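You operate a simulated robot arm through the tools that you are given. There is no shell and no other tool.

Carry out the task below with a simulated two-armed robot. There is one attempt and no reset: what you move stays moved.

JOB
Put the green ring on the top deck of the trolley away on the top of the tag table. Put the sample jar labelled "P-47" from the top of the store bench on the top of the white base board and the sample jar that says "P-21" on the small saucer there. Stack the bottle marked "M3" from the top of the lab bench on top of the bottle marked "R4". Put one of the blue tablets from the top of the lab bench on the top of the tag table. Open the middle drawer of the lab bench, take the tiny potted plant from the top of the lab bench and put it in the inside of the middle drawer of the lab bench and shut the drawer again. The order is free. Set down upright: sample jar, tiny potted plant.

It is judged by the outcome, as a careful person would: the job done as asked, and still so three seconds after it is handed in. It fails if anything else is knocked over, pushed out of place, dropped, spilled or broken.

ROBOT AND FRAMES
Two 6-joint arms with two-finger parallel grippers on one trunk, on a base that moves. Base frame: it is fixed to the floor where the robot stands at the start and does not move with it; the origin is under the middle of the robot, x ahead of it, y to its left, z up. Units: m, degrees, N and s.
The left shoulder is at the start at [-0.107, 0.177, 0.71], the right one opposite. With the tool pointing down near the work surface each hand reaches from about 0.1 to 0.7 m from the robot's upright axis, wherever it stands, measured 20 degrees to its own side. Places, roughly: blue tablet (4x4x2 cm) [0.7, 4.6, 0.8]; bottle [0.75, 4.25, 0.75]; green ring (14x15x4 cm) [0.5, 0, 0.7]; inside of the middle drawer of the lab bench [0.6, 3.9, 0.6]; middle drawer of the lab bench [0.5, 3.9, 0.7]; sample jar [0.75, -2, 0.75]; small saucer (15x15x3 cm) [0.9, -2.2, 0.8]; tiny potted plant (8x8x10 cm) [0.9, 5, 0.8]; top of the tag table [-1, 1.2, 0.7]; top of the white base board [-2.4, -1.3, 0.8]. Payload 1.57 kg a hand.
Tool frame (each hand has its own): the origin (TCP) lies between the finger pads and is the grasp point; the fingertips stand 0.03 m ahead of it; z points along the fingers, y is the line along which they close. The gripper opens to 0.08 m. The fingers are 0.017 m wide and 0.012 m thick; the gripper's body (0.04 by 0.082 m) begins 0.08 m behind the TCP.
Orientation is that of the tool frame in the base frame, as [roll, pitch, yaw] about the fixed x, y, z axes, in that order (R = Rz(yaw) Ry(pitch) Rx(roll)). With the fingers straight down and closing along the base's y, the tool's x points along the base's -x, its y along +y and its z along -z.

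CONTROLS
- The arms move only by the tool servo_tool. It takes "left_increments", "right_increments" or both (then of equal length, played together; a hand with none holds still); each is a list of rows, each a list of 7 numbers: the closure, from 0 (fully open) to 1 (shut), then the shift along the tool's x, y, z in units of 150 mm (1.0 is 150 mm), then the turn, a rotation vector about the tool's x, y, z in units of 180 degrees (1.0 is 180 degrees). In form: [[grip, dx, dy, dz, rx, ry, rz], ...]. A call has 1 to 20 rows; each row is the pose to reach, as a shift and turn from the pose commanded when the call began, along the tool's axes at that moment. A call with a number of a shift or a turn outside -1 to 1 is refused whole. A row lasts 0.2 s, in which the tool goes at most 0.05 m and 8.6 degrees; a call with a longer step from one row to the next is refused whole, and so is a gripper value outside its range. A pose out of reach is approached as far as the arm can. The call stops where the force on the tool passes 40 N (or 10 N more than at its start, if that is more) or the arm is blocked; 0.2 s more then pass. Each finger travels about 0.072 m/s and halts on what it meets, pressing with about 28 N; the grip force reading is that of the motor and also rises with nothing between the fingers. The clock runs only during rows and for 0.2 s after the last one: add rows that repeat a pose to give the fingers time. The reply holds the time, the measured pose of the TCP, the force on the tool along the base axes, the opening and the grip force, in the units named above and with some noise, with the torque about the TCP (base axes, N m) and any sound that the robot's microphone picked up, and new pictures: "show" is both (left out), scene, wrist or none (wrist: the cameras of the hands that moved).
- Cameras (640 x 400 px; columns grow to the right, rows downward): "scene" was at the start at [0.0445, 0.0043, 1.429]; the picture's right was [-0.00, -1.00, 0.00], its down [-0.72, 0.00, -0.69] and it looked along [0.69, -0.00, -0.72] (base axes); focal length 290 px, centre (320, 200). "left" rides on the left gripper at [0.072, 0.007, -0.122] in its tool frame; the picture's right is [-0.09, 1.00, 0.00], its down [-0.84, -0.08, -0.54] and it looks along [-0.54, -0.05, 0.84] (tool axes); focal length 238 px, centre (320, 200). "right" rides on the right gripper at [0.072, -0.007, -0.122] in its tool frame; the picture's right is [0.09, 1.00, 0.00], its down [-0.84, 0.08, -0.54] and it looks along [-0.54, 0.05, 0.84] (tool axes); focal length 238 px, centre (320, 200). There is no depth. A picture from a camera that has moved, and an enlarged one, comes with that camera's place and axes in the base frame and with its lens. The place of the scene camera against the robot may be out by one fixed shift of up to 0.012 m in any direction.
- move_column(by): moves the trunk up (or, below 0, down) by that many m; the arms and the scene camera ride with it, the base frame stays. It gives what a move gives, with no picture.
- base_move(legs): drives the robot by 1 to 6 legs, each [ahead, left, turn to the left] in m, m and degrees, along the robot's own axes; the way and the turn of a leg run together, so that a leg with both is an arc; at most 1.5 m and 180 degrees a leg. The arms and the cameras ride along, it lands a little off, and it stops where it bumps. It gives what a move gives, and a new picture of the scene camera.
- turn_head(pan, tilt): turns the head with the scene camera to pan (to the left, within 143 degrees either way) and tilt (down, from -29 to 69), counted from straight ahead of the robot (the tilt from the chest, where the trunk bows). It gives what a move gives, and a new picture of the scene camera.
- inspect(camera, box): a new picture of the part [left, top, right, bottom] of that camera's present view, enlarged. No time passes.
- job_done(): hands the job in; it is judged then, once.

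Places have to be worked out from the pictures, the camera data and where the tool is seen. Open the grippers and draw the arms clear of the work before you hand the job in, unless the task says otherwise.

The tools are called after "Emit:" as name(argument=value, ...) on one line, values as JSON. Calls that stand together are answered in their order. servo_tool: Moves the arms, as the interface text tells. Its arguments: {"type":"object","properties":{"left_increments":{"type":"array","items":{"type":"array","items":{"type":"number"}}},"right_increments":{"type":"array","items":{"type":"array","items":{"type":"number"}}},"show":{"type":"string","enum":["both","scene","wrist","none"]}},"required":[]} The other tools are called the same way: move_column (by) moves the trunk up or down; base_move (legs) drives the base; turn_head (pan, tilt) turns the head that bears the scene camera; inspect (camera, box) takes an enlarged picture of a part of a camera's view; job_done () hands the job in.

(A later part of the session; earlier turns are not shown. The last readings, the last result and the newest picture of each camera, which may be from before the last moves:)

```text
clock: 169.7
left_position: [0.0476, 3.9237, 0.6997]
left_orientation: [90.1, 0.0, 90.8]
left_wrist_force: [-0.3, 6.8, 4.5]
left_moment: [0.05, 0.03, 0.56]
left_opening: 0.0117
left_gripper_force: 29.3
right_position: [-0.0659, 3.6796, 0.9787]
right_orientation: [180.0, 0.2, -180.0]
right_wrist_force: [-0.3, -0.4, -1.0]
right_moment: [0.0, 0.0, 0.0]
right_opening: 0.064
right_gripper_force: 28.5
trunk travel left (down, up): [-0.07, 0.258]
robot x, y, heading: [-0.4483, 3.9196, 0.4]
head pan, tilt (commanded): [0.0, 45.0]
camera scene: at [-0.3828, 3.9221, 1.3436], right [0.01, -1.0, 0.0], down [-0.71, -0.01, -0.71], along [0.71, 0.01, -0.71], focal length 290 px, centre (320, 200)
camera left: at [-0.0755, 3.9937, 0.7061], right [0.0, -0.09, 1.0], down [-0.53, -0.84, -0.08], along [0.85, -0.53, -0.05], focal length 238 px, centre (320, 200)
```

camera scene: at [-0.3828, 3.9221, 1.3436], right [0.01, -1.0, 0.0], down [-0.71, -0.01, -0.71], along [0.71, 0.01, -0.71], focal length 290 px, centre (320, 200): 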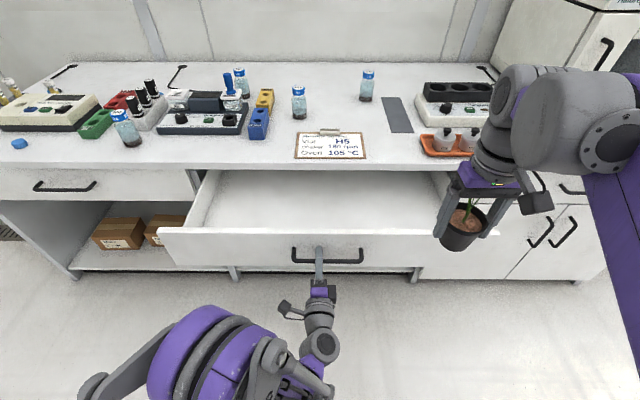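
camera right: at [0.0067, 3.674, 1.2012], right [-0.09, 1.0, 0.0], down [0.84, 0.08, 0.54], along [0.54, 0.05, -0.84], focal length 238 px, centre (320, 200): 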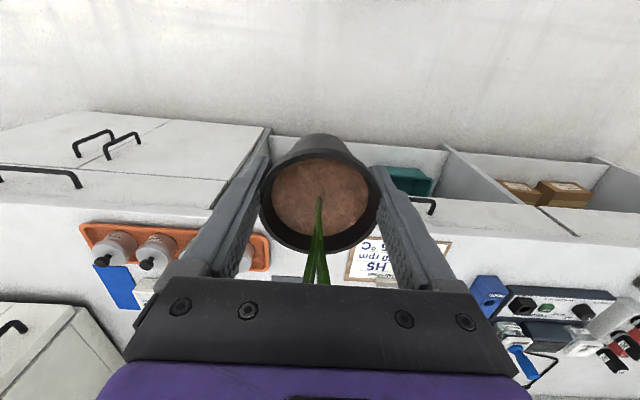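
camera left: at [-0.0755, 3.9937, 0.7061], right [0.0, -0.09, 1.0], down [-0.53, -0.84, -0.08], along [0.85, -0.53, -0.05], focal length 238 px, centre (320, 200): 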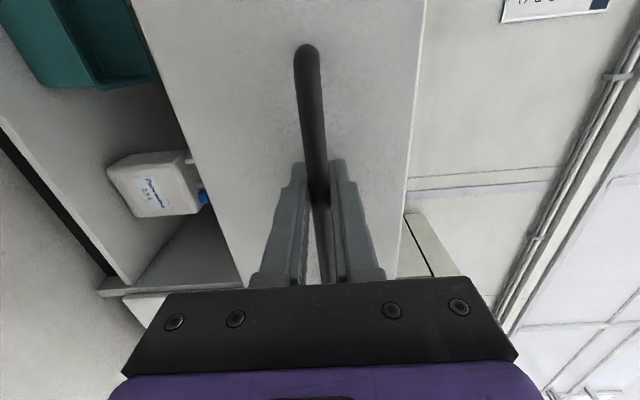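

The drawer is open about 0.26 m, held by the left hand. I bring the right hand with the pot over it, turned so its camera points sideways, clear of the drawer front.

Emit:
servo_tool(right_increments=[[0.6, -0.08, 0.03, 0, 0, 0, -0.042], [0.6, -0.16, 0.07, 0, 0, 0, -0.084], [0.6, -0.24, 0.1, 0, 0, 0, -0.126], [0.6, -0.32, 0.13, 0, 0, 0, -0.168], [0.6, -0.4, 0.17, 0, 0, 0, -0.21], [0.6, -0.48, 0.2, 0, 0, 0, -0.252], [0.6, -0.56, 0.23, 0, 0, 0, -0.294], [0.6, -0.64, 0.27, 0, 0, 0, -0.336], [0.6, -0.74, 0.3, 0, 0, 0, -0.378], [0.6, -0.84, 0.33, 0, 0, 0, -0.42], [0.6, -0.92, 0.37, 0, 0, 0, -0.46], [0.6, -1.0, 0.4, 0, 0, 0, -0.5], [0.6, -1.0, 0.4, 0, 0, 0, -0.5]], show="none")

Emit:
servo_tool(right_increments=[[0.6, 0, -0.25, 0, 0, 0, 0], [0.6, 0, -0.5, 0, 0, 0, 0], [0.6, 0, -0.7, 0, 0, 0, 0], [0.6, 0, -0.8, 0, 0, 0, 0], [0.6, 0, -0.8, 0, 0, 0, 0]])

```text
clock: 172.5
left_position: [0.0479, 3.9239, 0.7003]
left_orientation: [90.0, 0.0, 90.7]
left_wrist_force: [0.7, 8.9, 7.7]
left_moment: [0.03, 0.02, 0.0]
left_opening: 0.0115
left_gripper_force: 28.8
right_position: [0.078, 3.7411, 0.9732]
right_orientation: [-179.9, -0.1, -90.0]
right_wrist_force: [-1.7, 0.2, -1.1]
right_moment: [-0.02, -0.01, 0.0]
right_opening: 0.0639
right_gripper_force: 27.9
right hand out of reach, approached as far as the arm can: row 12, 13
trunk travel left (down, up): [-0.07, 0.258]
robot x, y, heading: [-0.4505, 3.9165, 0.4]
head pan, tilt (commanded): [0.0, 45.0]
```

```text
clock: 173.7
left_position: [0.0491, 3.9238, 0.7003]
left_orientation: [90.1, 0.0, 90.8]
left_wrist_force: [2.1, 8.5, 8.2]
left_moment: [0.05, -0.02, -0.03]
left_opening: 0.0116
left_gripper_force: 29.0
right_position: [0.1158, 3.74, 0.924]
right_orientation: [-179.8, 0.0, -90.0]
right_wrist_force: [0.0, 0.0, -1.2]
right_moment: [-0.01, -0.03, -0.01]
right_opening: 0.0643
right_gripper_force: 28.2
right hand out of reach, approached as far as the arm can: row 1, 2, 3, 4, 5
trunk travel left (down, up): [-0.07, 0.258]
robot x, y, heading: [-0.4509, 3.9143, 0.2]
head pan, tilt (commanded): [0.0, 45.0]
camera scene: at [-0.3828, 3.9224, 1.3436], right [0.01, -1.0, 0.0], down [-0.71, -0.01, -0.71], along [0.71, 0.01, -0.71], focal length 290 px, centre (320, 200)
camera right: at [0.1226, 3.6682, 1.0475], right [-1.0, -0.09, 0.0], down [-0.08, 0.84, 0.54], along [-0.05, 0.54, -0.84], focal length 238 px, centre (320, 200)
```

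scene: 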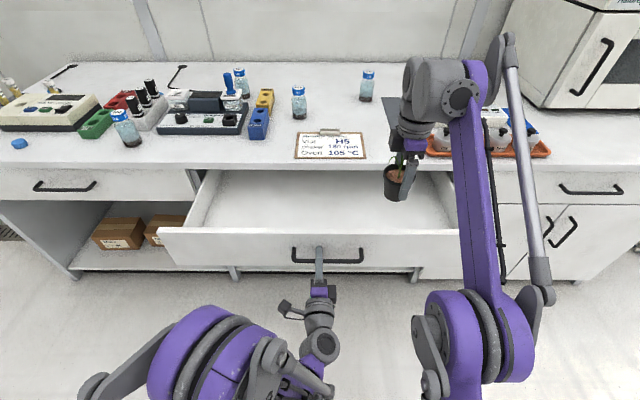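
right: 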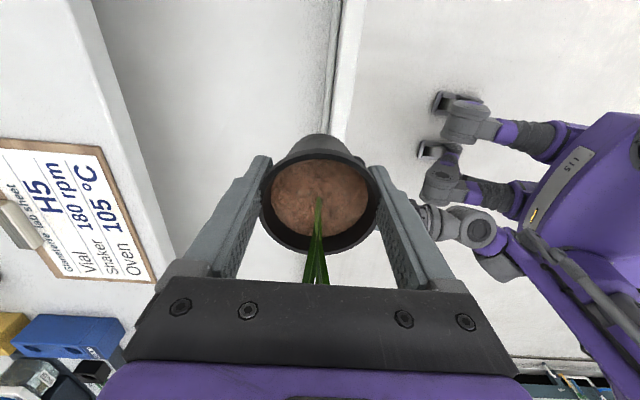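

At this height the right arm is out of reach, so I release the handle, back off a little, raise the trunk and then drive closer for an easy straight descent.

Emit:
servo_tool(left_increments=[[0.5, 0, 0, 0, 0, 0, 0], [0.0, 0, 0, 0, 0, 0, 0], [0.0, 0, 0, 0, 0, 0, 0], [0.0, 0, 0, 0, 0, 0, 0], [0.0, 0, 0, 0, 0, 0, 0], [0.0, 0, 0, 0, 0, 0, 0]], show="none")

Emit:
base_move(legs=[[-0.1, 0, 0]])

Emit:
move_column(by=0.2)

Emit:
inspect(camera="scene", box=[0, 0, 640, 400])

Emit:
inspect(camera="right", box=[0, 0, 640, 400])

```text
clock: 175.1
left_position: [0.0492, 3.9234, 0.7009]
left_orientation: [90.2, 0.0, 90.7]
left_wrist_force: [0.5, 0.0, -0.5]
left_moment: [-0.01, -0.01, -0.01]
left_opening: 0.0797
left_gripper_force: 0.2
right_position: [0.1169, 3.7396, 0.9236]
right_orientation: [-179.8, 0.0, -90.0]
right_wrist_force: [-0.6, 0.6, -1.6]
right_moment: [-0.02, 0.0, 0.0]
right_opening: 0.0639
right_gripper_force: 28.1
trunk travel left (down, up): [-0.07, 0.258]
robot x, y, heading: [-0.453, 3.9191, 0.6]
head pan, tilt (commanded): [0.0, 45.0]
```

```text
clock: 176.2
left_position: [-0.0529, 3.9224, 0.7001]
left_orientation: [90.2, 0.1, 90.8]
left_wrist_force: [0.0, -0.2, -0.9]
left_moment: [-0.02, -0.03, 0.01]
left_opening: 0.0801
left_gripper_force: 0.1
right_position: [0.0144, 3.7378, 0.9244]
right_orientation: [-179.9, 0.0, -89.9]
right_wrist_force: [-1.0, 0.4, -0.4]
right_moment: [0.0, -0.03, 0.02]
right_opening: 0.064
right_gripper_force: 27.9
trunk travel left (down, up): [-0.07, 0.258]
robot x, y, heading: [-0.5492, 3.9147, 0.3]
head pan, tilt (commanded): [0.0, 45.0]
camera scene: at [-0.4832, 3.9207, 1.3436], right [0.01, -1.0, 0.0], down [-0.71, -0.01, -0.71], along [0.71, 0.01, -0.71], focal length 290 px, centre (320, 200)
```

scene: 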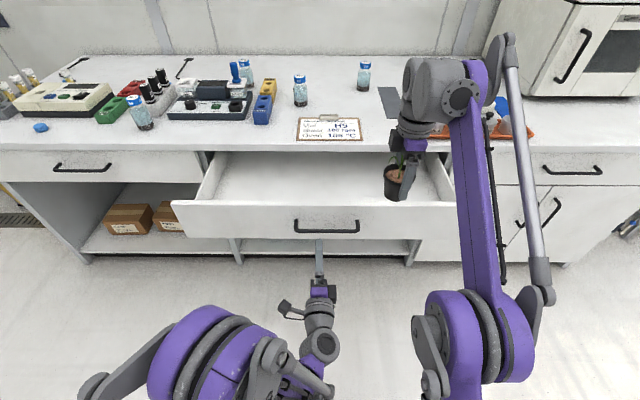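

```text
clock: 178.4
left_position: [-0.0522, 3.9214, 0.9001]
left_orientation: [90.1, 0.0, 90.7]
left_wrist_force: [0.0, -0.3, 0.3]
left_moment: [-0.01, -0.03, 0.01]
left_opening: 0.08
left_gripper_force: 0.0
right_position: [0.0151, 3.7385, 1.123]
right_orientation: [-180.0, 0.0, -90.0]
right_wrist_force: [0.3, -0.1, -0.7]
right_moment: [-0.01, -0.04, 0.0]
right_opening: 0.0639
right_gripper_force: 27.6
trunk travel left (down, up): [-0.27, 0.058]
robot x, y, heading: [-0.5513, 3.9162, 0.4]
head pan, tilt (commanded): [0.0, 45.0]
```

```text
1.00 times, centred on (320, 200) of scene (not enlarged: the box is as wide or as high as the picture)
camera zoom: at [-0.5147, 3.9204, 1.5501], right [0.01, -1.0, 0.0], down [-0.71, -0.01, -0.71], along [0.71, 0.01, -0.71], focal length 290 px, centre (320, 200)
```

zoom: 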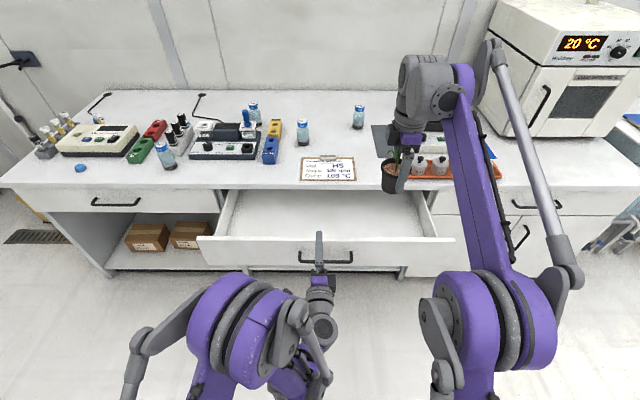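

```text
1.00 times, centred on (320, 200) of right (not enlarged: the box is as wide or as high as the picture)
camera zoom: at [0.0225, 3.6667, 1.247], right [-1.0, -0.09, 0.0], down [-0.08, 0.84, 0.54], along [-0.05, 0.54, -0.84], focal length 238 px, centre (320, 200)
```

zoom: 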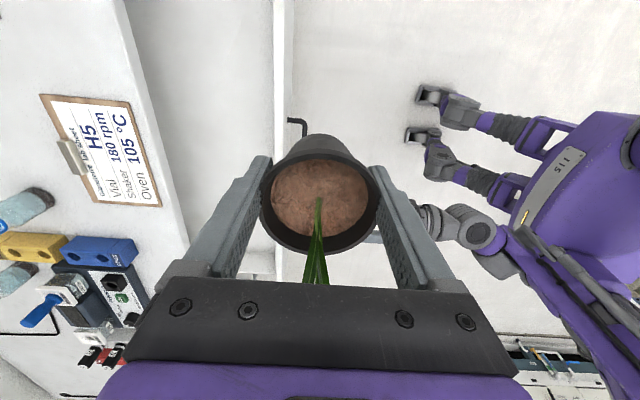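

The drawer stays open. I drive forward 0.195 m so the pot hangs over the drawer's open space.

Emit:
base_move(legs=[[0.2, 0, 0]])

Emit:
inspect(camera="right", box=[0, 0, 640, 400])

```text
clock: 180.0
left_position: [0.1494, 3.9226, 0.8992]
left_orientation: [90.2, 0.0, 90.6]
left_wrist_force: [0.5, 0.1, -0.1]
left_moment: [0.02, 0.03, -0.01]
left_opening: 0.0799
left_gripper_force: 0.0
right_position: [0.217, 3.7405, 1.1236]
right_orientation: [-179.9, 0.1, -90.1]
right_wrist_force: [-0.3, 0.2, -1.0]
right_moment: [-0.02, 0.0, 0.0]
right_opening: 0.0643
right_gripper_force: 28.3
trunk travel left (down, up): [-0.27, 0.058]
robot x, y, heading: [-0.3492, 3.9171, 0.3]
head pan, tilt (commanded): [0.0, 45.0]
camera scene: at [-0.3126, 3.9219, 1.5501], right [0.01, -1.0, 0.0], down [-0.71, 0.0, -0.71], along [0.71, 0.0, -0.71], focal length 290 px, centre (320, 200)
```

scene: 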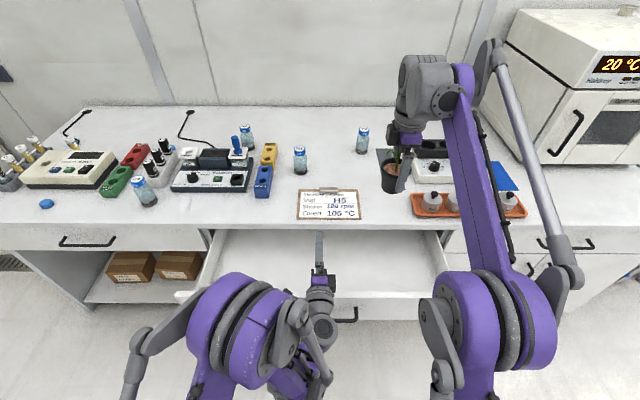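

```text
1.00 times, centred on (320, 200) of right (not enlarged: the box is as wide or as high as the picture)
camera zoom: at [0.2239, 3.6671, 1.247], right [-1.0, -0.09, 0.0], down [-0.08, 0.84, 0.54], along [-0.05, 0.54, -0.84], focal length 238 px, centre (320, 200)
```

zoom: 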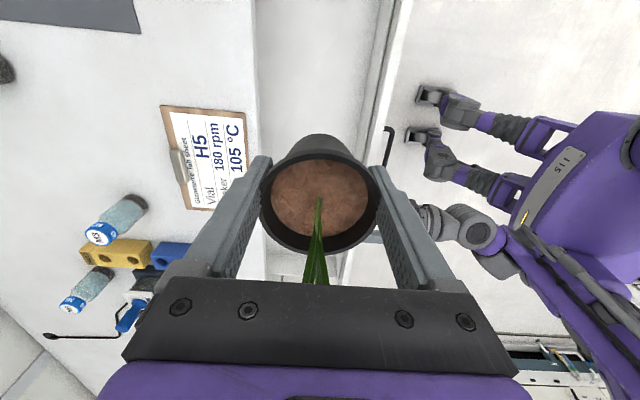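

The open space spans x ≈ 0.11–0.33 and the pot is over x = 0.217, y = 3.74. I start descending straight down.

Emit:
servo_tool(right_increments=[[0.6, 0, 0, 0.15, 0, 0, 0], [0.6, 0, 0, 0.4, 0, 0, 0], [0.6, 0, 0, 0.65, 0, 0, 0], [0.6, 0, 0, 0.9, 0, 0, 0], [0.6, 0, 0, 1.0, 0, 0, 0], [0.6, 0, 0, 1.0, 0, 0, 0]], show="none")

Emit:
servo_tool(right_increments=[[0.6, 0, 0, 0.2, 0, 0, 0], [0.6, 0, 0, 0.45, 0, 0, 0], [0.6, 0, 0, 0.7, 0, 0, 0], [0.6, 0, 0, 0.9, 0, 0, 0], [0.6, 0, 0, 1.0, 0, 0, 0], [0.6, 0, 0, 1.0, 0, 0, 0]])

```text
clock: 181.4
left_position: [0.1492, 3.9248, 0.9006]
left_orientation: [90.1, 0.1, 90.6]
left_wrist_force: [-0.2, -0.2, 0.7]
left_moment: [0.0, 0.01, 0.01]
left_opening: 0.08
left_gripper_force: 0.1
right_position: [0.2167, 3.7386, 0.9727]
right_orientation: [-179.9, 0.0, -90.1]
right_wrist_force: [-0.9, 0.8, -0.7]
right_moment: [-0.01, 0.02, -0.02]
right_opening: 0.0639
right_gripper_force: 28.1
trunk travel left (down, up): [-0.27, 0.058]
robot x, y, heading: [-0.3492, 3.9136, 0.5]
head pan, tilt (commanded): [0.0, 45.0]
```

```text
clock: 182.8
left_position: [0.1491, 3.9232, 0.8985]
left_orientation: [90.1, 0.0, 90.5]
left_wrist_force: [-0.4, 0.0, -0.3]
left_moment: [0.01, 0.03, -0.01]
left_opening: 0.08
left_gripper_force: 0.0
right_position: [0.218, 3.7391, 0.8233]
right_orientation: [-179.8, 0.0, -90.1]
right_wrist_force: [-0.5, -0.5, -0.8]
right_moment: [-0.01, 0.01, -0.01]
right_opening: 0.0641
right_gripper_force: 28.5
trunk travel left (down, up): [-0.27, 0.058]
robot x, y, heading: [-0.3549, 3.9124, 0.3]
head pan, tilt (commanded): [0.0, 45.0]
camera scene: at [-0.313, 3.9219, 1.5502], right [0.01, -1.0, 0.0], down [-0.71, 0.0, -0.71], along [0.71, 0.0, -0.71], focal length 290 px, centre (320, 200)
camera right: at [0.2242, 3.6672, 0.9466], right [-1.0, -0.09, 0.0], down [-0.08, 0.84, 0.54], along [-0.05, 0.54, -0.84], focal length 238 px, centre (320, 200)
```

scene: 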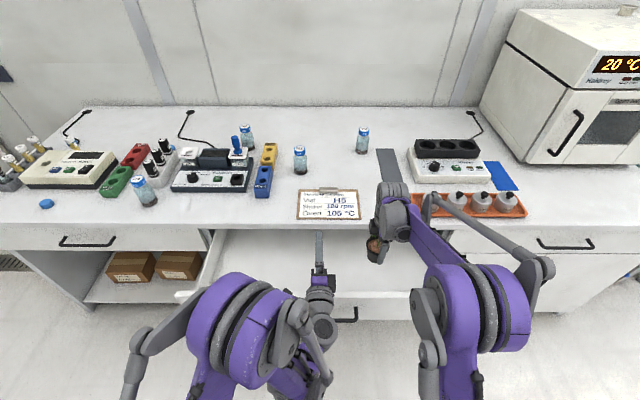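
right: 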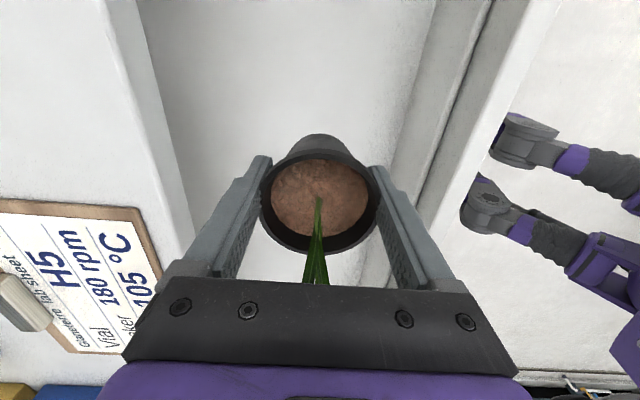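

The pot is between the counter edge and the drawer front. I descend further, then slowly to find the drawer bottom.

Emit:
servo_tool(right_increments=[[0.6, 0, 0, 0.15, 0, 0, 0], [0.6, 0, 0, 0.35, 0, 0, 0], [0.6, 0, 0, 0.55, 0, 0, 0], [0.6, 0, 0, 0.73, 0, 0, 0], [0.6, 0, 0, 0.73, 0, 0, 0]], show="none")

Emit:
servo_tool(right_increments=[[0.6, 0, 0, 0.03, 0, 0, 0], [0.6, 0, 0, 0.06, 0, 0, 0], [0.6, 0, 0, 0.09, 0, 0, 0], [0.6, 0, 0, 0.12, 0, 0, 0], [0.6, 0, 0, 0.15, 0, 0, 0], [0.6, 0, 0, 0.18, 0, 0, 0]])

```text
clock: 184.0
left_position: [0.1503, 3.9232, 0.9005]
left_orientation: [90.1, 0.0, 90.6]
left_wrist_force: [1.1, 0.9, 0.1]
left_moment: [0.01, 0.01, -0.02]
left_opening: 0.0797
left_gripper_force: 0.0
right_position: [0.2176, 3.7393, 0.714]
right_orientation: [-179.9, 0.0, -90.1]
right_wrist_force: [0.0, -0.1, -0.4]
right_moment: [-0.05, -0.02, 0.02]
right_opening: 0.064
right_gripper_force: 28.6
trunk travel left (down, up): [-0.27, 0.058]
robot x, y, heading: [-0.3491, 3.9149, 0.5]
head pan, tilt (commanded): [0.0, 45.0]
```

```text
clock: 185.4
left_position: [0.1497, 3.923, 0.8994]
left_orientation: [90.1, 0.1, 90.6]
left_wrist_force: [-0.8, 0.9, -0.8]
left_moment: [0.01, -0.01, -0.01]
left_opening: 0.0799
left_gripper_force: 0.0
right_position: [0.2188, 3.7388, 0.6882]
right_orientation: [-179.9, -0.1, -90.2]
right_wrist_force: [-0.4, -0.3, 0.8]
right_moment: [0.03, 0.02, -0.03]
right_opening: 0.0643
right_gripper_force: 27.7
trunk travel left (down, up): [-0.27, 0.058]
robot x, y, heading: [-0.3492, 3.9175, 0.2]
head pan, tilt (commanded): [0.0, 45.0]
camera scene: at [-0.3131, 3.9219, 1.5502], right [0.01, -1.0, 0.0], down [-0.71, 0.0, -0.71], along [0.71, 0.0, -0.71], focal length 290 px, centre (320, 200)
camera right: at [0.2242, 3.6672, 0.8107], right [-1.0, -0.09, 0.0], down [-0.08, 0.84, 0.54], along [-0.05, 0.54, -0.84], focal length 238 px, centre (320, 200)
```

scene: 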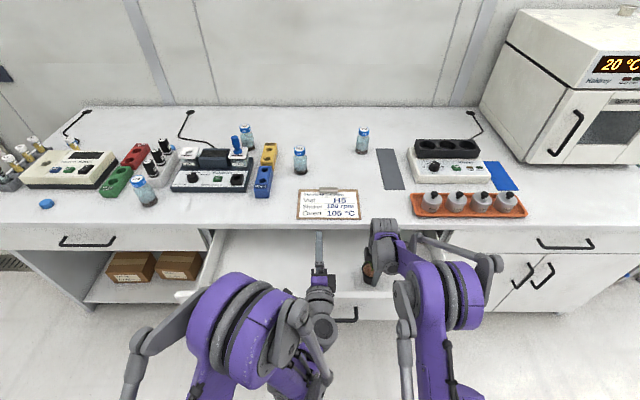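
right: 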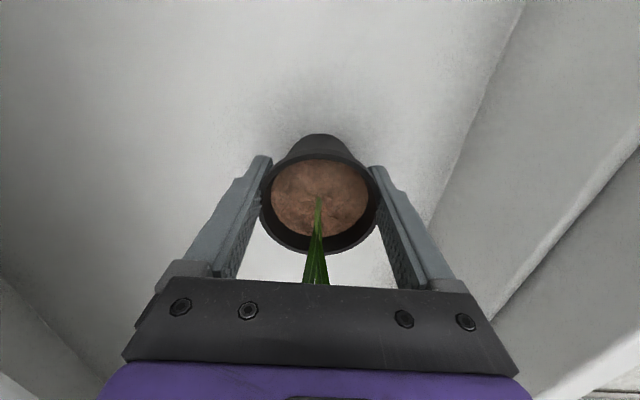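

No contact yet at TCP z 0.688. I continue in small steps until the bottom is felt.

Emit:
servo_tool(right_increments=[[0.6, 0, 0, 0.02, 0, 0, 0], [0.6, 0, 0, 0.04, 0, 0, 0], [0.6, 0, 0, 0.06, 0, 0, 0], [0.6, 0, 0, 0.08, 0, 0, 0], [0.6, 0, 0, 0.1, 0, 0, 0]], show="none")

Emit:
inspect(camera="right", box=[220, 80, 460, 300])

```text
clock: 186.6
left_position: [0.1482, 3.9232, 0.901]
left_orientation: [90.0, 0.0, 90.6]
left_wrist_force: [-0.1, -0.3, 0.9]
left_moment: [0.03, 0.0, 0.02]
left_opening: 0.08
left_gripper_force: 0.0
right_position: [0.2179, 3.7398, 0.6737]
right_orientation: [-179.8, 0.0, -90.0]
right_wrist_force: [1.5, -1.5, 26.9]
right_moment: [-0.03, 0.05, -0.03]
right_opening: 0.0644
right_gripper_force: 27.7
trunk travel left (down, up): [-0.27, 0.058]
robot x, y, heading: [-0.3483, 3.9179, 0.6]
head pan, tilt (commanded): [0.0, 45.0]
```

```text
1.82 times, centred on (340, 190) of right
camera zoom: at [0.2229, 3.6675, 0.797], right [-1.0, -0.09, 0.0], down [-0.08, 0.84, 0.54], along [-0.05, 0.54, -0.84], focal length 433 px, centre (284, 218)
```

zoom: 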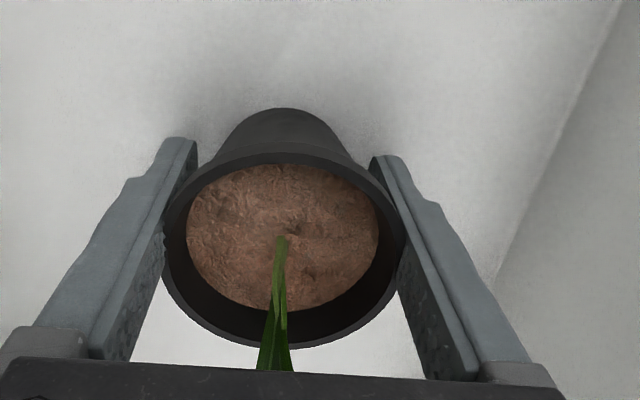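

The pot has touched the drawer bottom (27 N). I ease up 1.5 mm, open, and lift the hand slowly straight up.

Emit:
servo_tool(right_increments=[[0.6, 0, 0, -0.01, 0, 0, 0], [0.4, 0, 0, -0.012, 0, 0, 0], [0.2, 0, 0, -0.012, 0, 0, 0], [0.0, 0, 0, -0.012, 0, 0, 0], [0.0, 0, 0, -0.012, 0, 0, 0], [0.0, 0, 0, -0.012, 0, 0, 0], [0.0, 0, 0, -0.012, 0, 0, 0]], show="wrist")

```text
clock: 188.2
left_position: [0.1498, 3.9234, 0.9002]
left_orientation: [90.1, 0.0, 90.5]
left_wrist_force: [0.0, 0.1, 0.2]
left_moment: [0.0, -0.01, -0.03]
left_opening: 0.08
left_gripper_force: 0.1
right_position: [0.2179, 3.7407, 0.6742]
right_orientation: [-180.0, 0.0, -90.1]
right_wrist_force: [-0.6, 0.3, -0.1]
right_moment: [-0.02, -0.02, 0.0]
right_opening: 0.0799
right_gripper_force: 0.1
trunk travel left (down, up): [-0.27, 0.058]
robot x, y, heading: [-0.3506, 3.9191, 0.3]
head pan, tilt (commanded): [0.0, 45.0]
camera right: at [0.2242, 3.6675, 0.7973], right [-1.0, -0.09, 0.0], down [-0.08, 0.84, 0.54], along [-0.05, 0.54, -0.84], focal length 238 px, centre (320, 200)
```

right: 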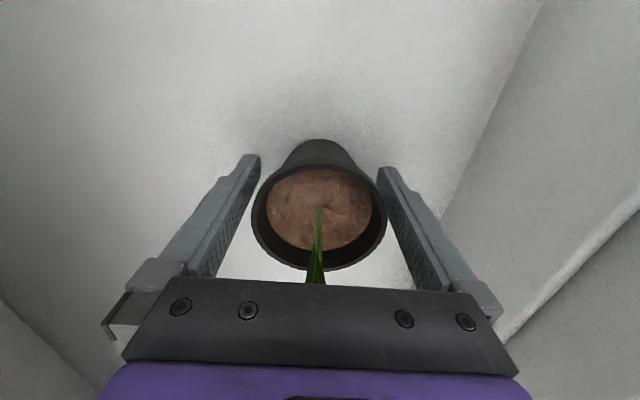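

The pot stands free on the drawer bottom. I lift the hand straight up out of the drawer.

Emit:
servo_tool(right_increments=[[0, 0, 0, -0.08, 0, 0, 0], [0, 0, 0, -0.2, 0, 0, 0], [0, 0, 0, -0.35, 0, 0, 0], [0, 0, 0, -0.55, 0, 0, 0], [0, 0, 0, -0.8, 0, 0, 0], [0, 0, 0, -1.0, 0, 0, 0], [0, 0, 0, -1.0, 0, 0, 0]], show="wrist")

Emit:
servo_tool(right_increments=[[0, 0, 0, -0.25, 0, 0, 0], [0, 0, 0, -0.5, 0, 0, 0], [0, 0, 0, -0.75, 0, 0, 0], [0, 0, 0, -1.0, 0, 0, 0], [0, 0, 0, -1.0, 0, 0, 0]])

```text
clock: 189.8
left_position: [0.1494, 3.9222, 0.9002]
left_orientation: [90.2, 0.0, 90.7]
left_wrist_force: [-0.3, 0.7, -0.4]
left_moment: [0.0, 0.02, -0.02]
left_opening: 0.0801
left_gripper_force: 0.0
right_position: [0.2182, 3.7392, 0.826]
right_orientation: [-179.9, 0.1, -90.1]
right_wrist_force: [0.1, -0.1, -0.1]
right_moment: [0.02, 0.01, 0.0]
right_opening: 0.08
right_gripper_force: 0.0
trunk travel left (down, up): [-0.27, 0.058]
robot x, y, heading: [-0.3516, 3.9162, 0.3]
head pan, tilt (commanded): [0.0, 45.0]
camera right: at [0.224, 3.6673, 0.9485], right [-1.0, -0.09, 0.0], down [-0.08, 0.84, 0.54], along [-0.05, 0.54, -0.84], focal length 238 px, centre (320, 200)
```

right: 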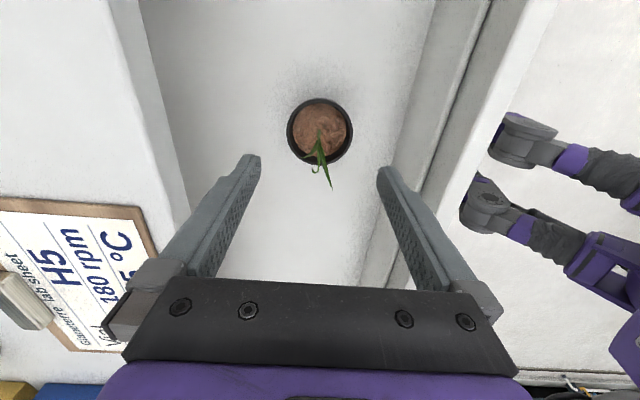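

```text
clock: 191.0
left_position: [0.1486, 3.9228, 0.9004]
left_orientation: [90.2, 0.0, 90.6]
left_wrist_force: [-0.1, 0.3, 0.5]
left_moment: [0.02, 0.04, 0.01]
left_opening: 0.0801
left_gripper_force: 0.0
right_position: [0.2185, 3.7387, 0.9746]
right_orientation: [-179.9, 0.0, -90.1]
right_wrist_force: [0.3, -0.3, 0.1]
right_moment: [0.01, 0.01, -0.02]
right_opening: 0.0802
right_gripper_force: 0.1
trunk travel left (down, up): [-0.27, 0.058]
robot x, y, heading: [-0.3527, 3.9177, 0.5]
head pan, tilt (commanded): [0.0, 45.0]
camera scene: at [-0.3128, 3.9219, 1.5501], right [0.01, -1.0, 0.0], down [-0.71, 0.0, -0.71], along [0.71, 0.0, -0.71], focal length 290 px, centre (320, 200)
camera right: at [0.2236, 3.667, 1.0978], right [-1.0, -0.09, 0.0], down [-0.08, 0.84, 0.54], along [-0.05, 0.54, -0.84], focal length 238 px, centre (320, 200)
```

scene: 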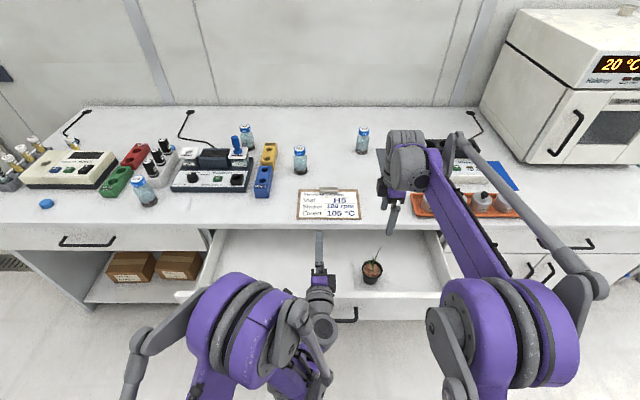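
right: 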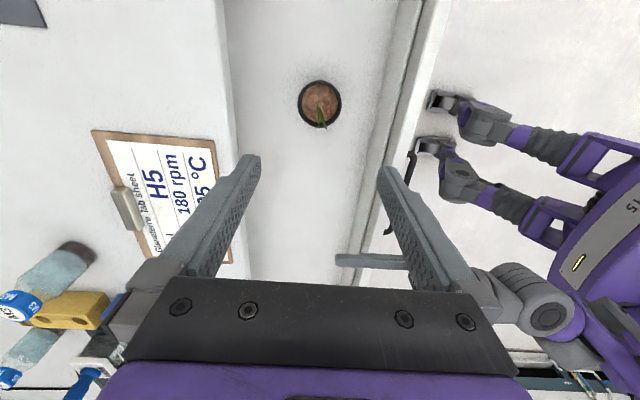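

The plant stands upright in the drawer. I raise the right hand, back off 0.2 m and lower the trunk so the left hand can take the handle again and push the drawer shut.

Emit:
servo_tool(right_increments=[[0, 0, 0, -0.25, 0, 0, 0], [0, 0, 0, -0.5, 0, 0, 0], [0, 0, 0, -0.75, 0, 0, 0], [0, 0, 0, -0.9, 0, 0, 0], [0, 0, 0, -0.9, 0, 0, 0]], show="none")

Emit:
base_move(legs=[[-0.2, 0, 0]])

Emit:
move_column(by=-0.2)

Emit:
inspect(camera="left", box=[0, 0, 640, 400])

Emit:
inspect(camera="scene", box=[0, 0, 640, 400])

```text
clock: 192.2
left_position: [0.1503, 3.9237, 0.8992]
left_orientation: [90.2, -0.1, 90.6]
left_wrist_force: [0.5, -0.1, -0.7]
left_moment: [-0.03, -0.02, -0.02]
left_opening: 0.08
left_gripper_force: 0.0
right_position: [0.217, 3.7381, 1.1091]
right_orientation: [-179.8, 0.0, -90.1]
right_wrist_force: [-1.0, -0.4, 0.6]
right_moment: [-0.02, -0.01, 0.0]
right_opening: 0.0799
right_gripper_force: 0.1
trunk travel left (down, up): [-0.27, 0.058]
robot x, y, heading: [-0.3515, 3.9152, 0.3]
head pan, tilt (commanded): [0.0, 45.0]
```

```text
clock: 193.8
left_position: [-0.0512, 3.9217, 0.8994]
left_orientation: [90.1, 0.0, 90.7]
left_wrist_force: [0.3, -0.3, 0.9]
left_moment: [-0.01, 0.0, 0.01]
left_opening: 0.0801
left_gripper_force: 0.0
right_position: [0.0159, 3.7389, 1.1077]
right_orientation: [-179.9, 0.0, -90.1]
right_wrist_force: [0.0, 0.8, 0.0]
right_moment: [0.0, -0.01, 0.0]
right_opening: 0.0799
right_gripper_force: 0.1
trunk travel left (down, up): [-0.27, 0.058]
robot x, y, heading: [-0.5495, 3.915, 0.2]
head pan, tilt (commanded): [0.0, 45.0]
camera scene: at [-0.5146, 3.9205, 1.5502], right [0.01, -1.0, 0.0], down [-0.71, -0.01, -0.71], along [0.71, 0.01, -0.71], focal length 290 px, centre (320, 200)
```

scene: 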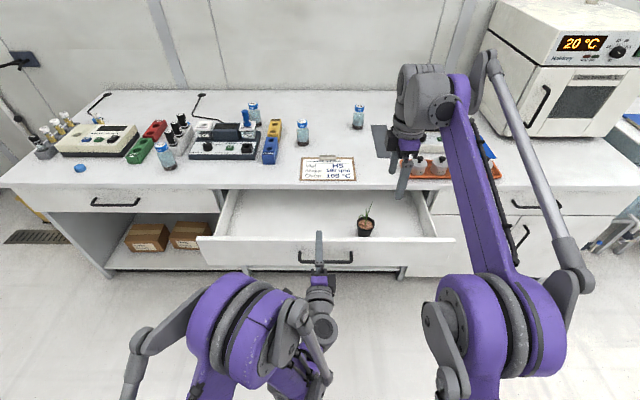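

```text
clock: 196.0
left_position: [-0.0519, 3.922, 0.7011]
left_orientation: [90.1, 0.0, 90.7]
left_wrist_force: [0.5, 0.1, 0.4]
left_moment: [-0.01, 0.02, 0.01]
left_opening: 0.08
left_gripper_force: 0.1
right_position: [0.0151, 3.7392, 0.9077]
right_orientation: [-180.0, 0.0, -90.1]
right_wrist_force: [0.6, 0.1, 1.1]
right_moment: [0.01, -0.01, 0.04]
right_opening: 0.0801
right_gripper_force: 0.0
trunk travel left (down, up): [-0.07, 0.258]
robot x, y, heading: [-0.5509, 3.9139, 0.3]
head pan, tilt (commanded): [0.0, 45.0]
```

```text
1.00 times, centred on (320, 200) of left (not enlarged: the box is as wide or as high as the picture)
camera zoom: at [-0.1749, 3.9922, 0.7062], right [0.0, -0.09, 1.0], down [-0.53, -0.84, -0.08], along [0.85, -0.53, -0.05], focal length 238 px, centre (320, 200)
```

zoom: 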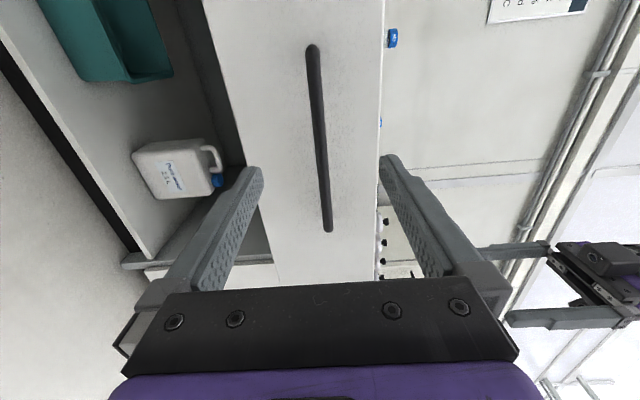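

```text
1.00 times, centred on (320, 200) of scene (not enlarged: the box is as wide or as high as the picture)
camera zoom: at [-0.4824, 3.9208, 1.3437], right [0.01, -1.0, 0.0], down [-0.71, -0.01, -0.71], along [0.71, 0.01, -0.71], focal length 290 px, centre (320, 200)
```

zoom: 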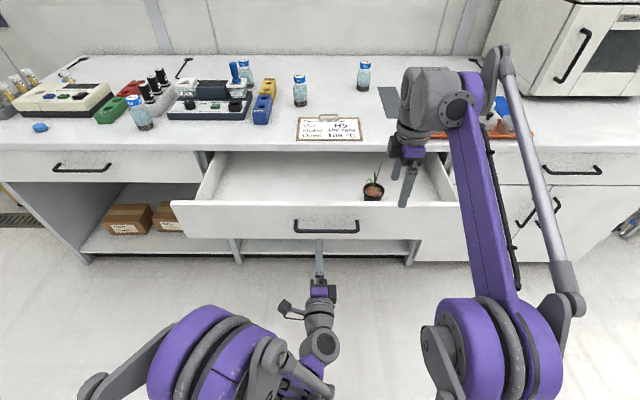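

The plant stands well inside the open drawer. I drive 0.1 m forward so the open fingers come around the bar, then grip it.

Emit:
base_move(legs=[[0.095, 0, 0]])

Emit:
inspect(camera="left", box=[0, 0, 640, 400])

```text
clock: 197.1
left_position: [0.0439, 3.9217, 0.6997]
left_orientation: [90.3, 0.0, 90.8]
left_wrist_force: [-0.5, 0.0, -0.4]
left_moment: [0.02, 0.0, 0.02]
left_opening: 0.0799
left_gripper_force: 0.1
right_position: [0.1115, 3.7389, 0.9087]
right_orientation: [-179.9, 0.0, -90.1]
right_wrist_force: [0.4, 0.7, 0.1]
right_moment: [0.03, 0.0, 0.02]
right_opening: 0.0803
right_gripper_force: 0.1
trunk travel left (down, up): [-0.07, 0.258]
robot x, y, heading: [-0.4541, 3.9207, 0.4]
head pan, tilt (commanded): [0.0, 45.0]
camera scene: at [-0.3866, 3.9215, 1.3435], right [0.01, -1.0, 0.0], down [-0.71, -0.01, -0.71], along [0.71, 0.01, -0.71], focal length 290 px, centre (320, 200)
```

scene: 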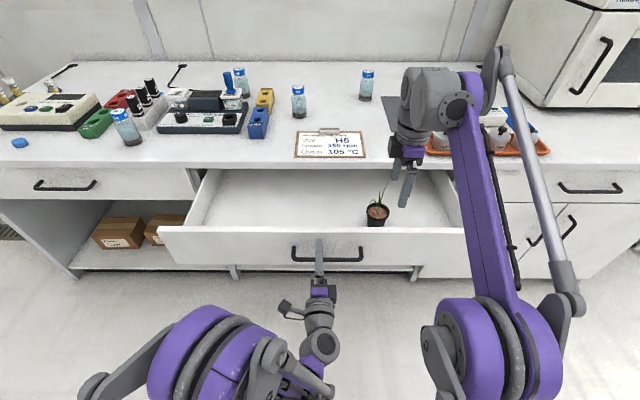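

```text
1.00 times, centred on (320, 200) of left (not enlarged: the box is as wide or as high as the picture)
camera zoom: at [-0.0796, 3.993, 0.7057], right [0.0, -0.09, 1.0], down [-0.53, -0.84, -0.08], along [0.85, -0.53, -0.05], focal length 238 px, centre (320, 200)
```

zoom: 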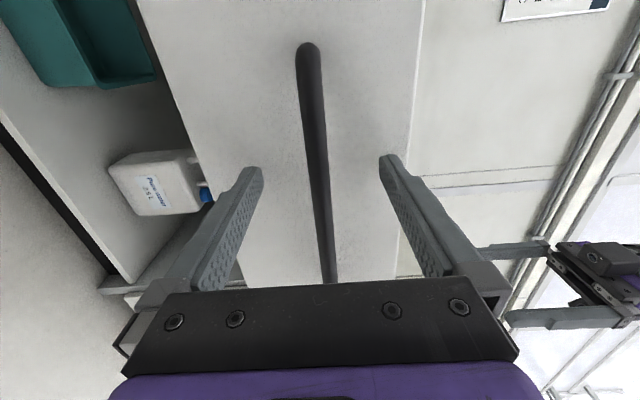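

The bar is between the fingers. I grip it and push the drawer in slowly.

Emit:
servo_tool(left_increments=[[0.4, 0, 0, 0, 0, 0, 0], [0.8, 0, 0, 0, 0, 0, 0], [1.0, 0, 0, 0, 0, 0, 0], [1.0, 0, 0, 0, 0, 0, 0], [1.0, 0, 0, 0, 0, 0, 0], [1.0, 0, 0, 0, 0, 0, 0], [1.0, 0, 0, 0.04, 0, 0, 0], [1.0, 0, 0, 0.1, 0, 0, 0], [1.0, 0, 0, 0.18, 0, 0, 0], [1.0, 0, 0, 0.27, 0, 0, 0], [1.0, 0, 0, 0.36, 0, 0, 0], [1.0, 0, 0, 0.45, 0, 0, 0], [1.0, 0, 0, 0.54, 0, 0, 0], [1.0, 0, 0, 0.63, 0, 0, 0], [1.0, 0, 0, 0.72, 0, 0, 0], [1.0, 0, 0, 0.8, 0, 0, 0], [1.0, 0, 0, 0.87, 0, 0, 0], [1.0, 0, 0, 0.92, 0, 0, 0], [1.0, 0, 0, 0.95, 0, 0, 0], [1.0, 0, 0, 0.95, 0, 0, 0]])

```text
clock: 201.3
left_position: [0.1854, 3.9228, 0.6994]
left_orientation: [90.2, 0.1, 90.5]
left_wrist_force: [-0.8, -14.2, 10.9]
left_moment: [-0.04, -0.01, -0.36]
left_opening: 0.0115
left_gripper_force: 29.6
right_position: [0.1101, 3.7376, 0.9098]
right_orientation: [-180.0, 0.1, -90.2]
right_wrist_force: [-0.5, 0.9, 0.2]
right_moment: [0.01, -0.02, 0.03]
right_opening: 0.0801
right_gripper_force: 0.0
trunk travel left (down, up): [-0.07, 0.258]
robot x, y, heading: [-0.4559, 3.9176, 0.5]
head pan, tilt (commanded): [0.0, 45.0]
camera scene: at [-0.3887, 3.9202, 1.3437], right [0.01, -1.0, 0.0], down [-0.71, 0.0, -0.71], along [0.71, 0.01, -0.71], focal length 290 px, centre (320, 200)
camera left: at [0.0618, 3.9933, 0.7061], right [0.0, -0.09, 1.0], down [-0.53, -0.84, -0.08], along [0.85, -0.53, -0.05], focal length 238 px, centre (320, 200)
```

scene: 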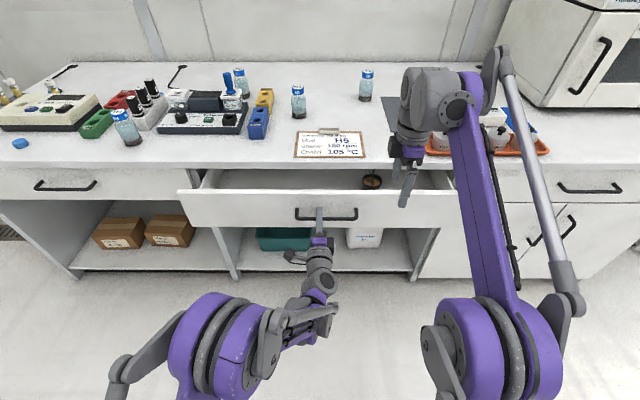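
left: 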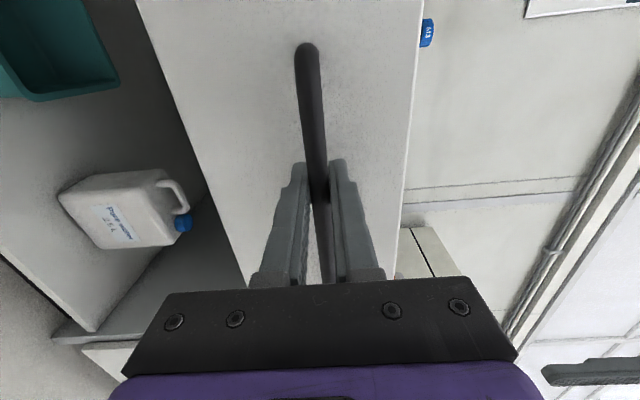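

The drawer glides in and the plant is still upright. I push the remaining 12.5 cm slowly.

Emit:
servo_tool(left_increments=[[1.0, 0, 0, 0.05, 0, 0, 0], [1.0, 0, 0, 0.12, 0, 0, 0], [1.0, 0, 0, 0.2, 0, 0, 0], [1.0, 0, 0, 0.28, 0, 0, 0], [1.0, 0, 0, 0.36, 0, 0, 0], [1.0, 0, 0, 0.44, 0, 0, 0], [1.0, 0, 0, 0.52, 0, 0, 0], [1.0, 0, 0, 0.6, 0, 0, 0], [1.0, 0, 0, 0.68, 0, 0, 0], [1.0, 0, 0, 0.75, 0, 0, 0], [1.0, 0, 0, 0.8, 0, 0, 0], [1.0, 0, 0, 0.84, 0, 0, 0], [1.0, 0, 0, 0.86, 0, 0, 0], [1.0, 0, 0, 0.88, 0, 0, 0]])

```text
clock: 204.3
left_position: [0.3158, 3.9277, 0.6991]
left_orientation: [90.0, -0.1, 90.8]
left_wrist_force: [-27.5, -6.6, -2.8]
left_moment: [0.0, -0.02, 0.07]
left_opening: 0.0121
left_gripper_force: 28.7
right_position: [0.1092, 3.7402, 0.9101]
right_orientation: [-179.8, 0.0, -90.0]
right_wrist_force: [0.4, 0.1, 0.1]
right_moment: [0.0, 0.06, 0.0]
right_opening: 0.0801
right_gripper_force: 0.0
trunk travel left (down, up): [-0.07, 0.258]
robot x, y, heading: [-0.4545, 3.9183, 0.3]
head pan, tilt (commanded): [0.0, 45.0]
camera scene: at [-0.3899, 3.9212, 1.3437], right [0.01, -1.0, 0.0], down [-0.71, -0.01, -0.71], along [0.71, 0.01, -0.71], focal length 290 px, centre (320, 200)
camera left: at [0.1932, 3.9976, 0.7059], right [0.0, -0.09, 1.0], down [-0.53, -0.84, -0.08], along [0.85, -0.53, -0.05], focal length 238 px, centre (320, 200)
```

scene: 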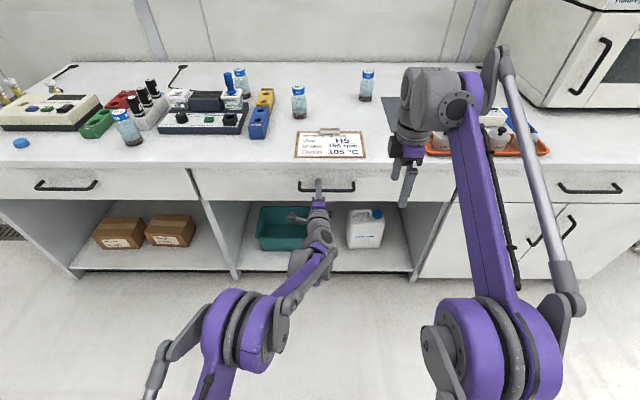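
left: 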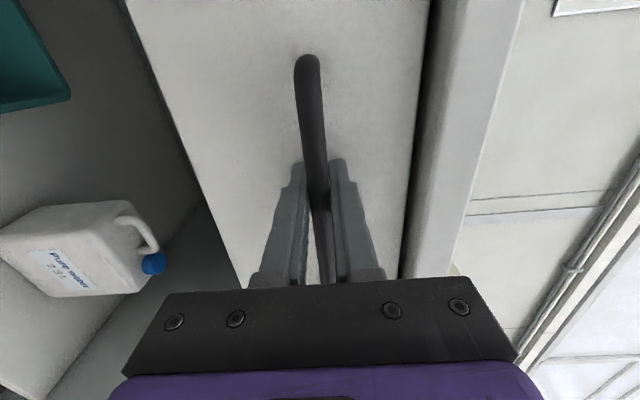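

The drawer is fully shut (stop felt at 27 N). I open the left gripper and withdraw it straight back.

Emit:
servo_tool(left_increments=[[1.0, 0, 0, -0.02, 0, 0, 0], [0.5, 0, 0, -0.02, 0, 0, 0], [0.0, 0, 0, -0.02, 0, 0, 0], [0.0, 0, 0, -0.02, 0, 0, 0], [0.0, 0, 0, -0.02, 0, 0, 0], [0.0, 0, 0, -0.02, 0, 0, 0], [0.0, 0, 0, -0.25, 0, 0, 0], [0.0, 0, 0, -0.5, 0, 0, 0], [0.0, 0, 0, -0.75, 0, 0, 0], [0.0, 0, 0, -0.95, 0, 0, 0], [0.0, 0, 0, -0.95, 0, 0, 0]])

```text
clock: 206.7
left_position: [0.1742, 3.9248, 0.6987]
left_orientation: [90.0, 0.0, 90.7]
left_wrist_force: [0.1, -0.5, -0.3]
left_moment: [-0.01, -0.01, -0.02]
left_opening: 0.0798
left_gripper_force: 0.1
right_position: [0.1116, 3.7386, 0.9086]
right_orientation: [-179.8, 0.1, -90.1]
right_wrist_force: [-0.2, 0.4, 0.7]
right_moment: [0.02, 0.01, 0.03]
right_opening: 0.08
right_gripper_force: 0.1
trunk travel left (down, up): [-0.07, 0.258]
robot x, y, heading: [-0.4596, 3.9127, 0.6]
head pan, tilt (commanded): [0.0, 45.0]
camera scene: at [-0.3875, 3.9216, 1.3436], right [0.01, -1.0, 0.0], down [-0.71, -0.01, -0.71], along [0.71, 0.01, -0.71], focal length 290 px, centre (320, 200)
camera left: at [0.0513, 3.995, 0.7056], right [0.0, -0.09, 1.0], down [-0.53, -0.84, -0.08], along [0.85, -0.53, -0.05], focal length 238 px, centre (320, 200)
```

scene: 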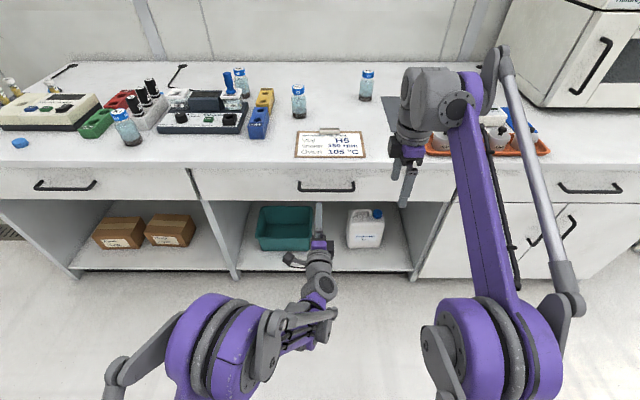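
left: 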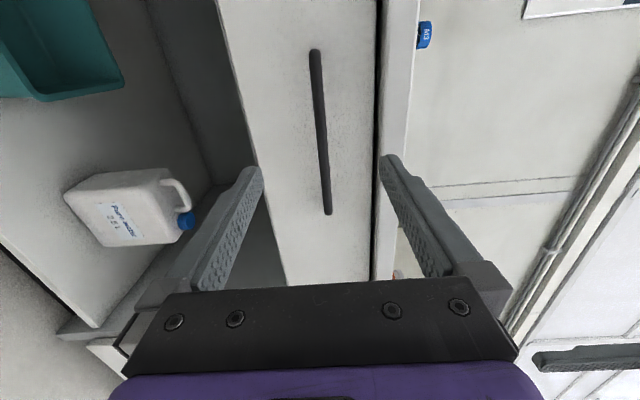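

The plant is in the closed drawer. Next the bottles: M3 is at about (0.60, 4.005), R4 at about (0.416, 4.545). I raise the trunk and turn both hands to point down again.

Emit:
move_column(by=0.17)

Emit:
servo_tool(left_increments=[[0, 0.07, 0.04, -0.03, 0.042, 0, 0], [0, 0.13, 0.08, -0.05, 0.084, 0, 0], [0, 0.2, 0.12, -0.08, 0.126, 0, 0], [0, 0.27, 0.17, -0.1, 0.168, 0, 0], [0, 0.33, 0.21, -0.13, 0.21, 0, 0], [0, 0.4, 0.25, -0.15, 0.252, 0, 0], [0, 0.47, 0.29, -0.18, 0.294, 0, 0], [0, 0.53, 0.33, -0.2, 0.336, 0, 0], [0, 0.6, 0.37, -0.23, 0.378, 0, 0], [0, 0.67, 0.42, -0.25, 0.42, 0, 0], [0, 0.73, 0.46, -0.28, 0.46, 0, 0], [0, 0.8, 0.5, -0.3, 0.5, 0, 0], [0, 0.8, 0.5, -0.3, 0.5, 0, 0]], right_increments=[[0, 0.03, 0.05, 0, 0, 0, 0.042], [0, 0.05, 0.1, 0, 0, 0, 0.084], [0, 0.08, 0.15, 0, 0, 0, 0.126], [0, 0.1, 0.2, 0, 0, 0, 0.168], [0, 0.13, 0.25, 0, 0, 0, 0.21], [0, 0.15, 0.3, 0, 0, 0, 0.252], [0, 0.18, 0.35, 0, 0, 0, 0.294], [0, 0.2, 0.4, 0, 0, 0, 0.336], [0, 0.23, 0.45, 0, 0, 0, 0.378], [0, 0.25, 0.5, 0, 0, 0, 0.42], [0, 0.28, 0.55, 0, 0, 0, 0.46], [0, 0.3, 0.6, 0, 0, 0, 0.5], [0, 0.3, 0.6, 0, 0, 0, 0.5]])

```text
clock: 208.6
left_position: [0.1749, 3.9245, 0.8684]
left_orientation: [90.1, -0.1, 90.7]
left_wrist_force: [0.4, -0.2, -0.3]
left_moment: [-0.02, -0.01, -0.02]
left_opening: 0.08
left_gripper_force: 0.0
right_position: [0.1103, 3.7391, 1.079]
right_orientation: [-179.9, 0.0, -90.2]
right_wrist_force: [0.0, 0.1, -0.4]
right_moment: [-0.02, 0.02, 0.01]
right_opening: 0.08
right_gripper_force: 0.0
trunk travel left (down, up): [-0.24, 0.088]
robot x, y, heading: [-0.4573, 3.9178, 0.3]
head pan, tilt (commanded): [0.0, 45.0]
```

```text
clock: 211.4
left_position: [0.1445, 3.9883, 0.9127]
left_orientation: [100.2, 10.5, 89.7]
left_wrist_force: [0.1, -1.0, 0.0]
left_moment: [-0.04, 0.01, -0.01]
left_opening: 0.0801
left_gripper_force: 0.1
left hand out of reach, approached as far as the arm can: row 2, 3, 4, 5, 6, 7, 8, 9, 10, 11, 12, 13
right_position: [0.0204, 3.6945, 1.0788]
right_orientation: [179.9, 0.1, 179.7]
right_wrist_force: [-0.8, 0.2, 0.2]
right_moment: [0.05, 0.01, -0.03]
right_opening: 0.08
right_gripper_force: 0.1
trunk travel left (down, up): [-0.24, 0.088]
robot x, y, heading: [-0.4579, 3.9129, 0.4]
head pan, tilt (commanded): [0.0, 45.0]
camera scene: at [-0.4186, 3.9213, 1.5184], right [0.01, -1.0, 0.0], down [-0.71, -0.01, -0.71], along [0.71, 0.01, -0.71], focal length 290 px, centre (320, 200)
camera right: at [-0.0515, 3.6875, 1.2017], right [-0.09, 1.0, 0.0], down [0.84, 0.08, 0.54], along [0.54, 0.05, -0.84], focal length 238 px, centre (320, 200)
camera left: at [0.026, 4.0635, 0.9267], right [0.18, 0.09, 0.98], down [-0.55, -0.82, 0.17], along [0.82, -0.57, -0.1], focal length 238 px, centre (320, 200)
```

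scene: 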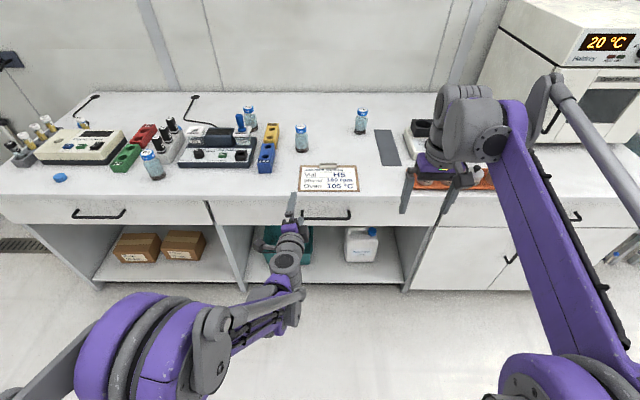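
right: 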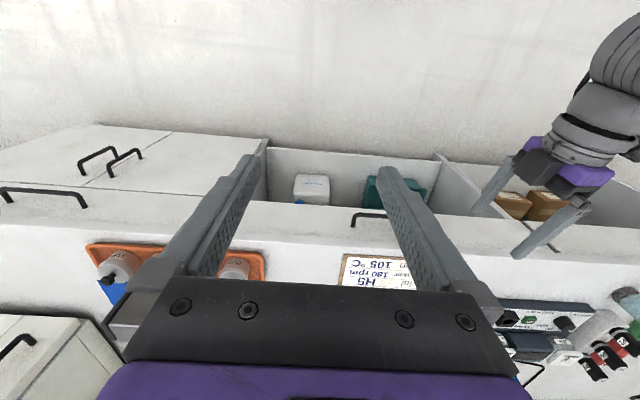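
left: 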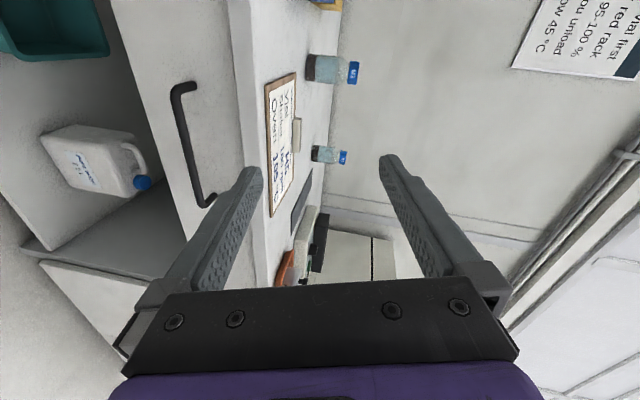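

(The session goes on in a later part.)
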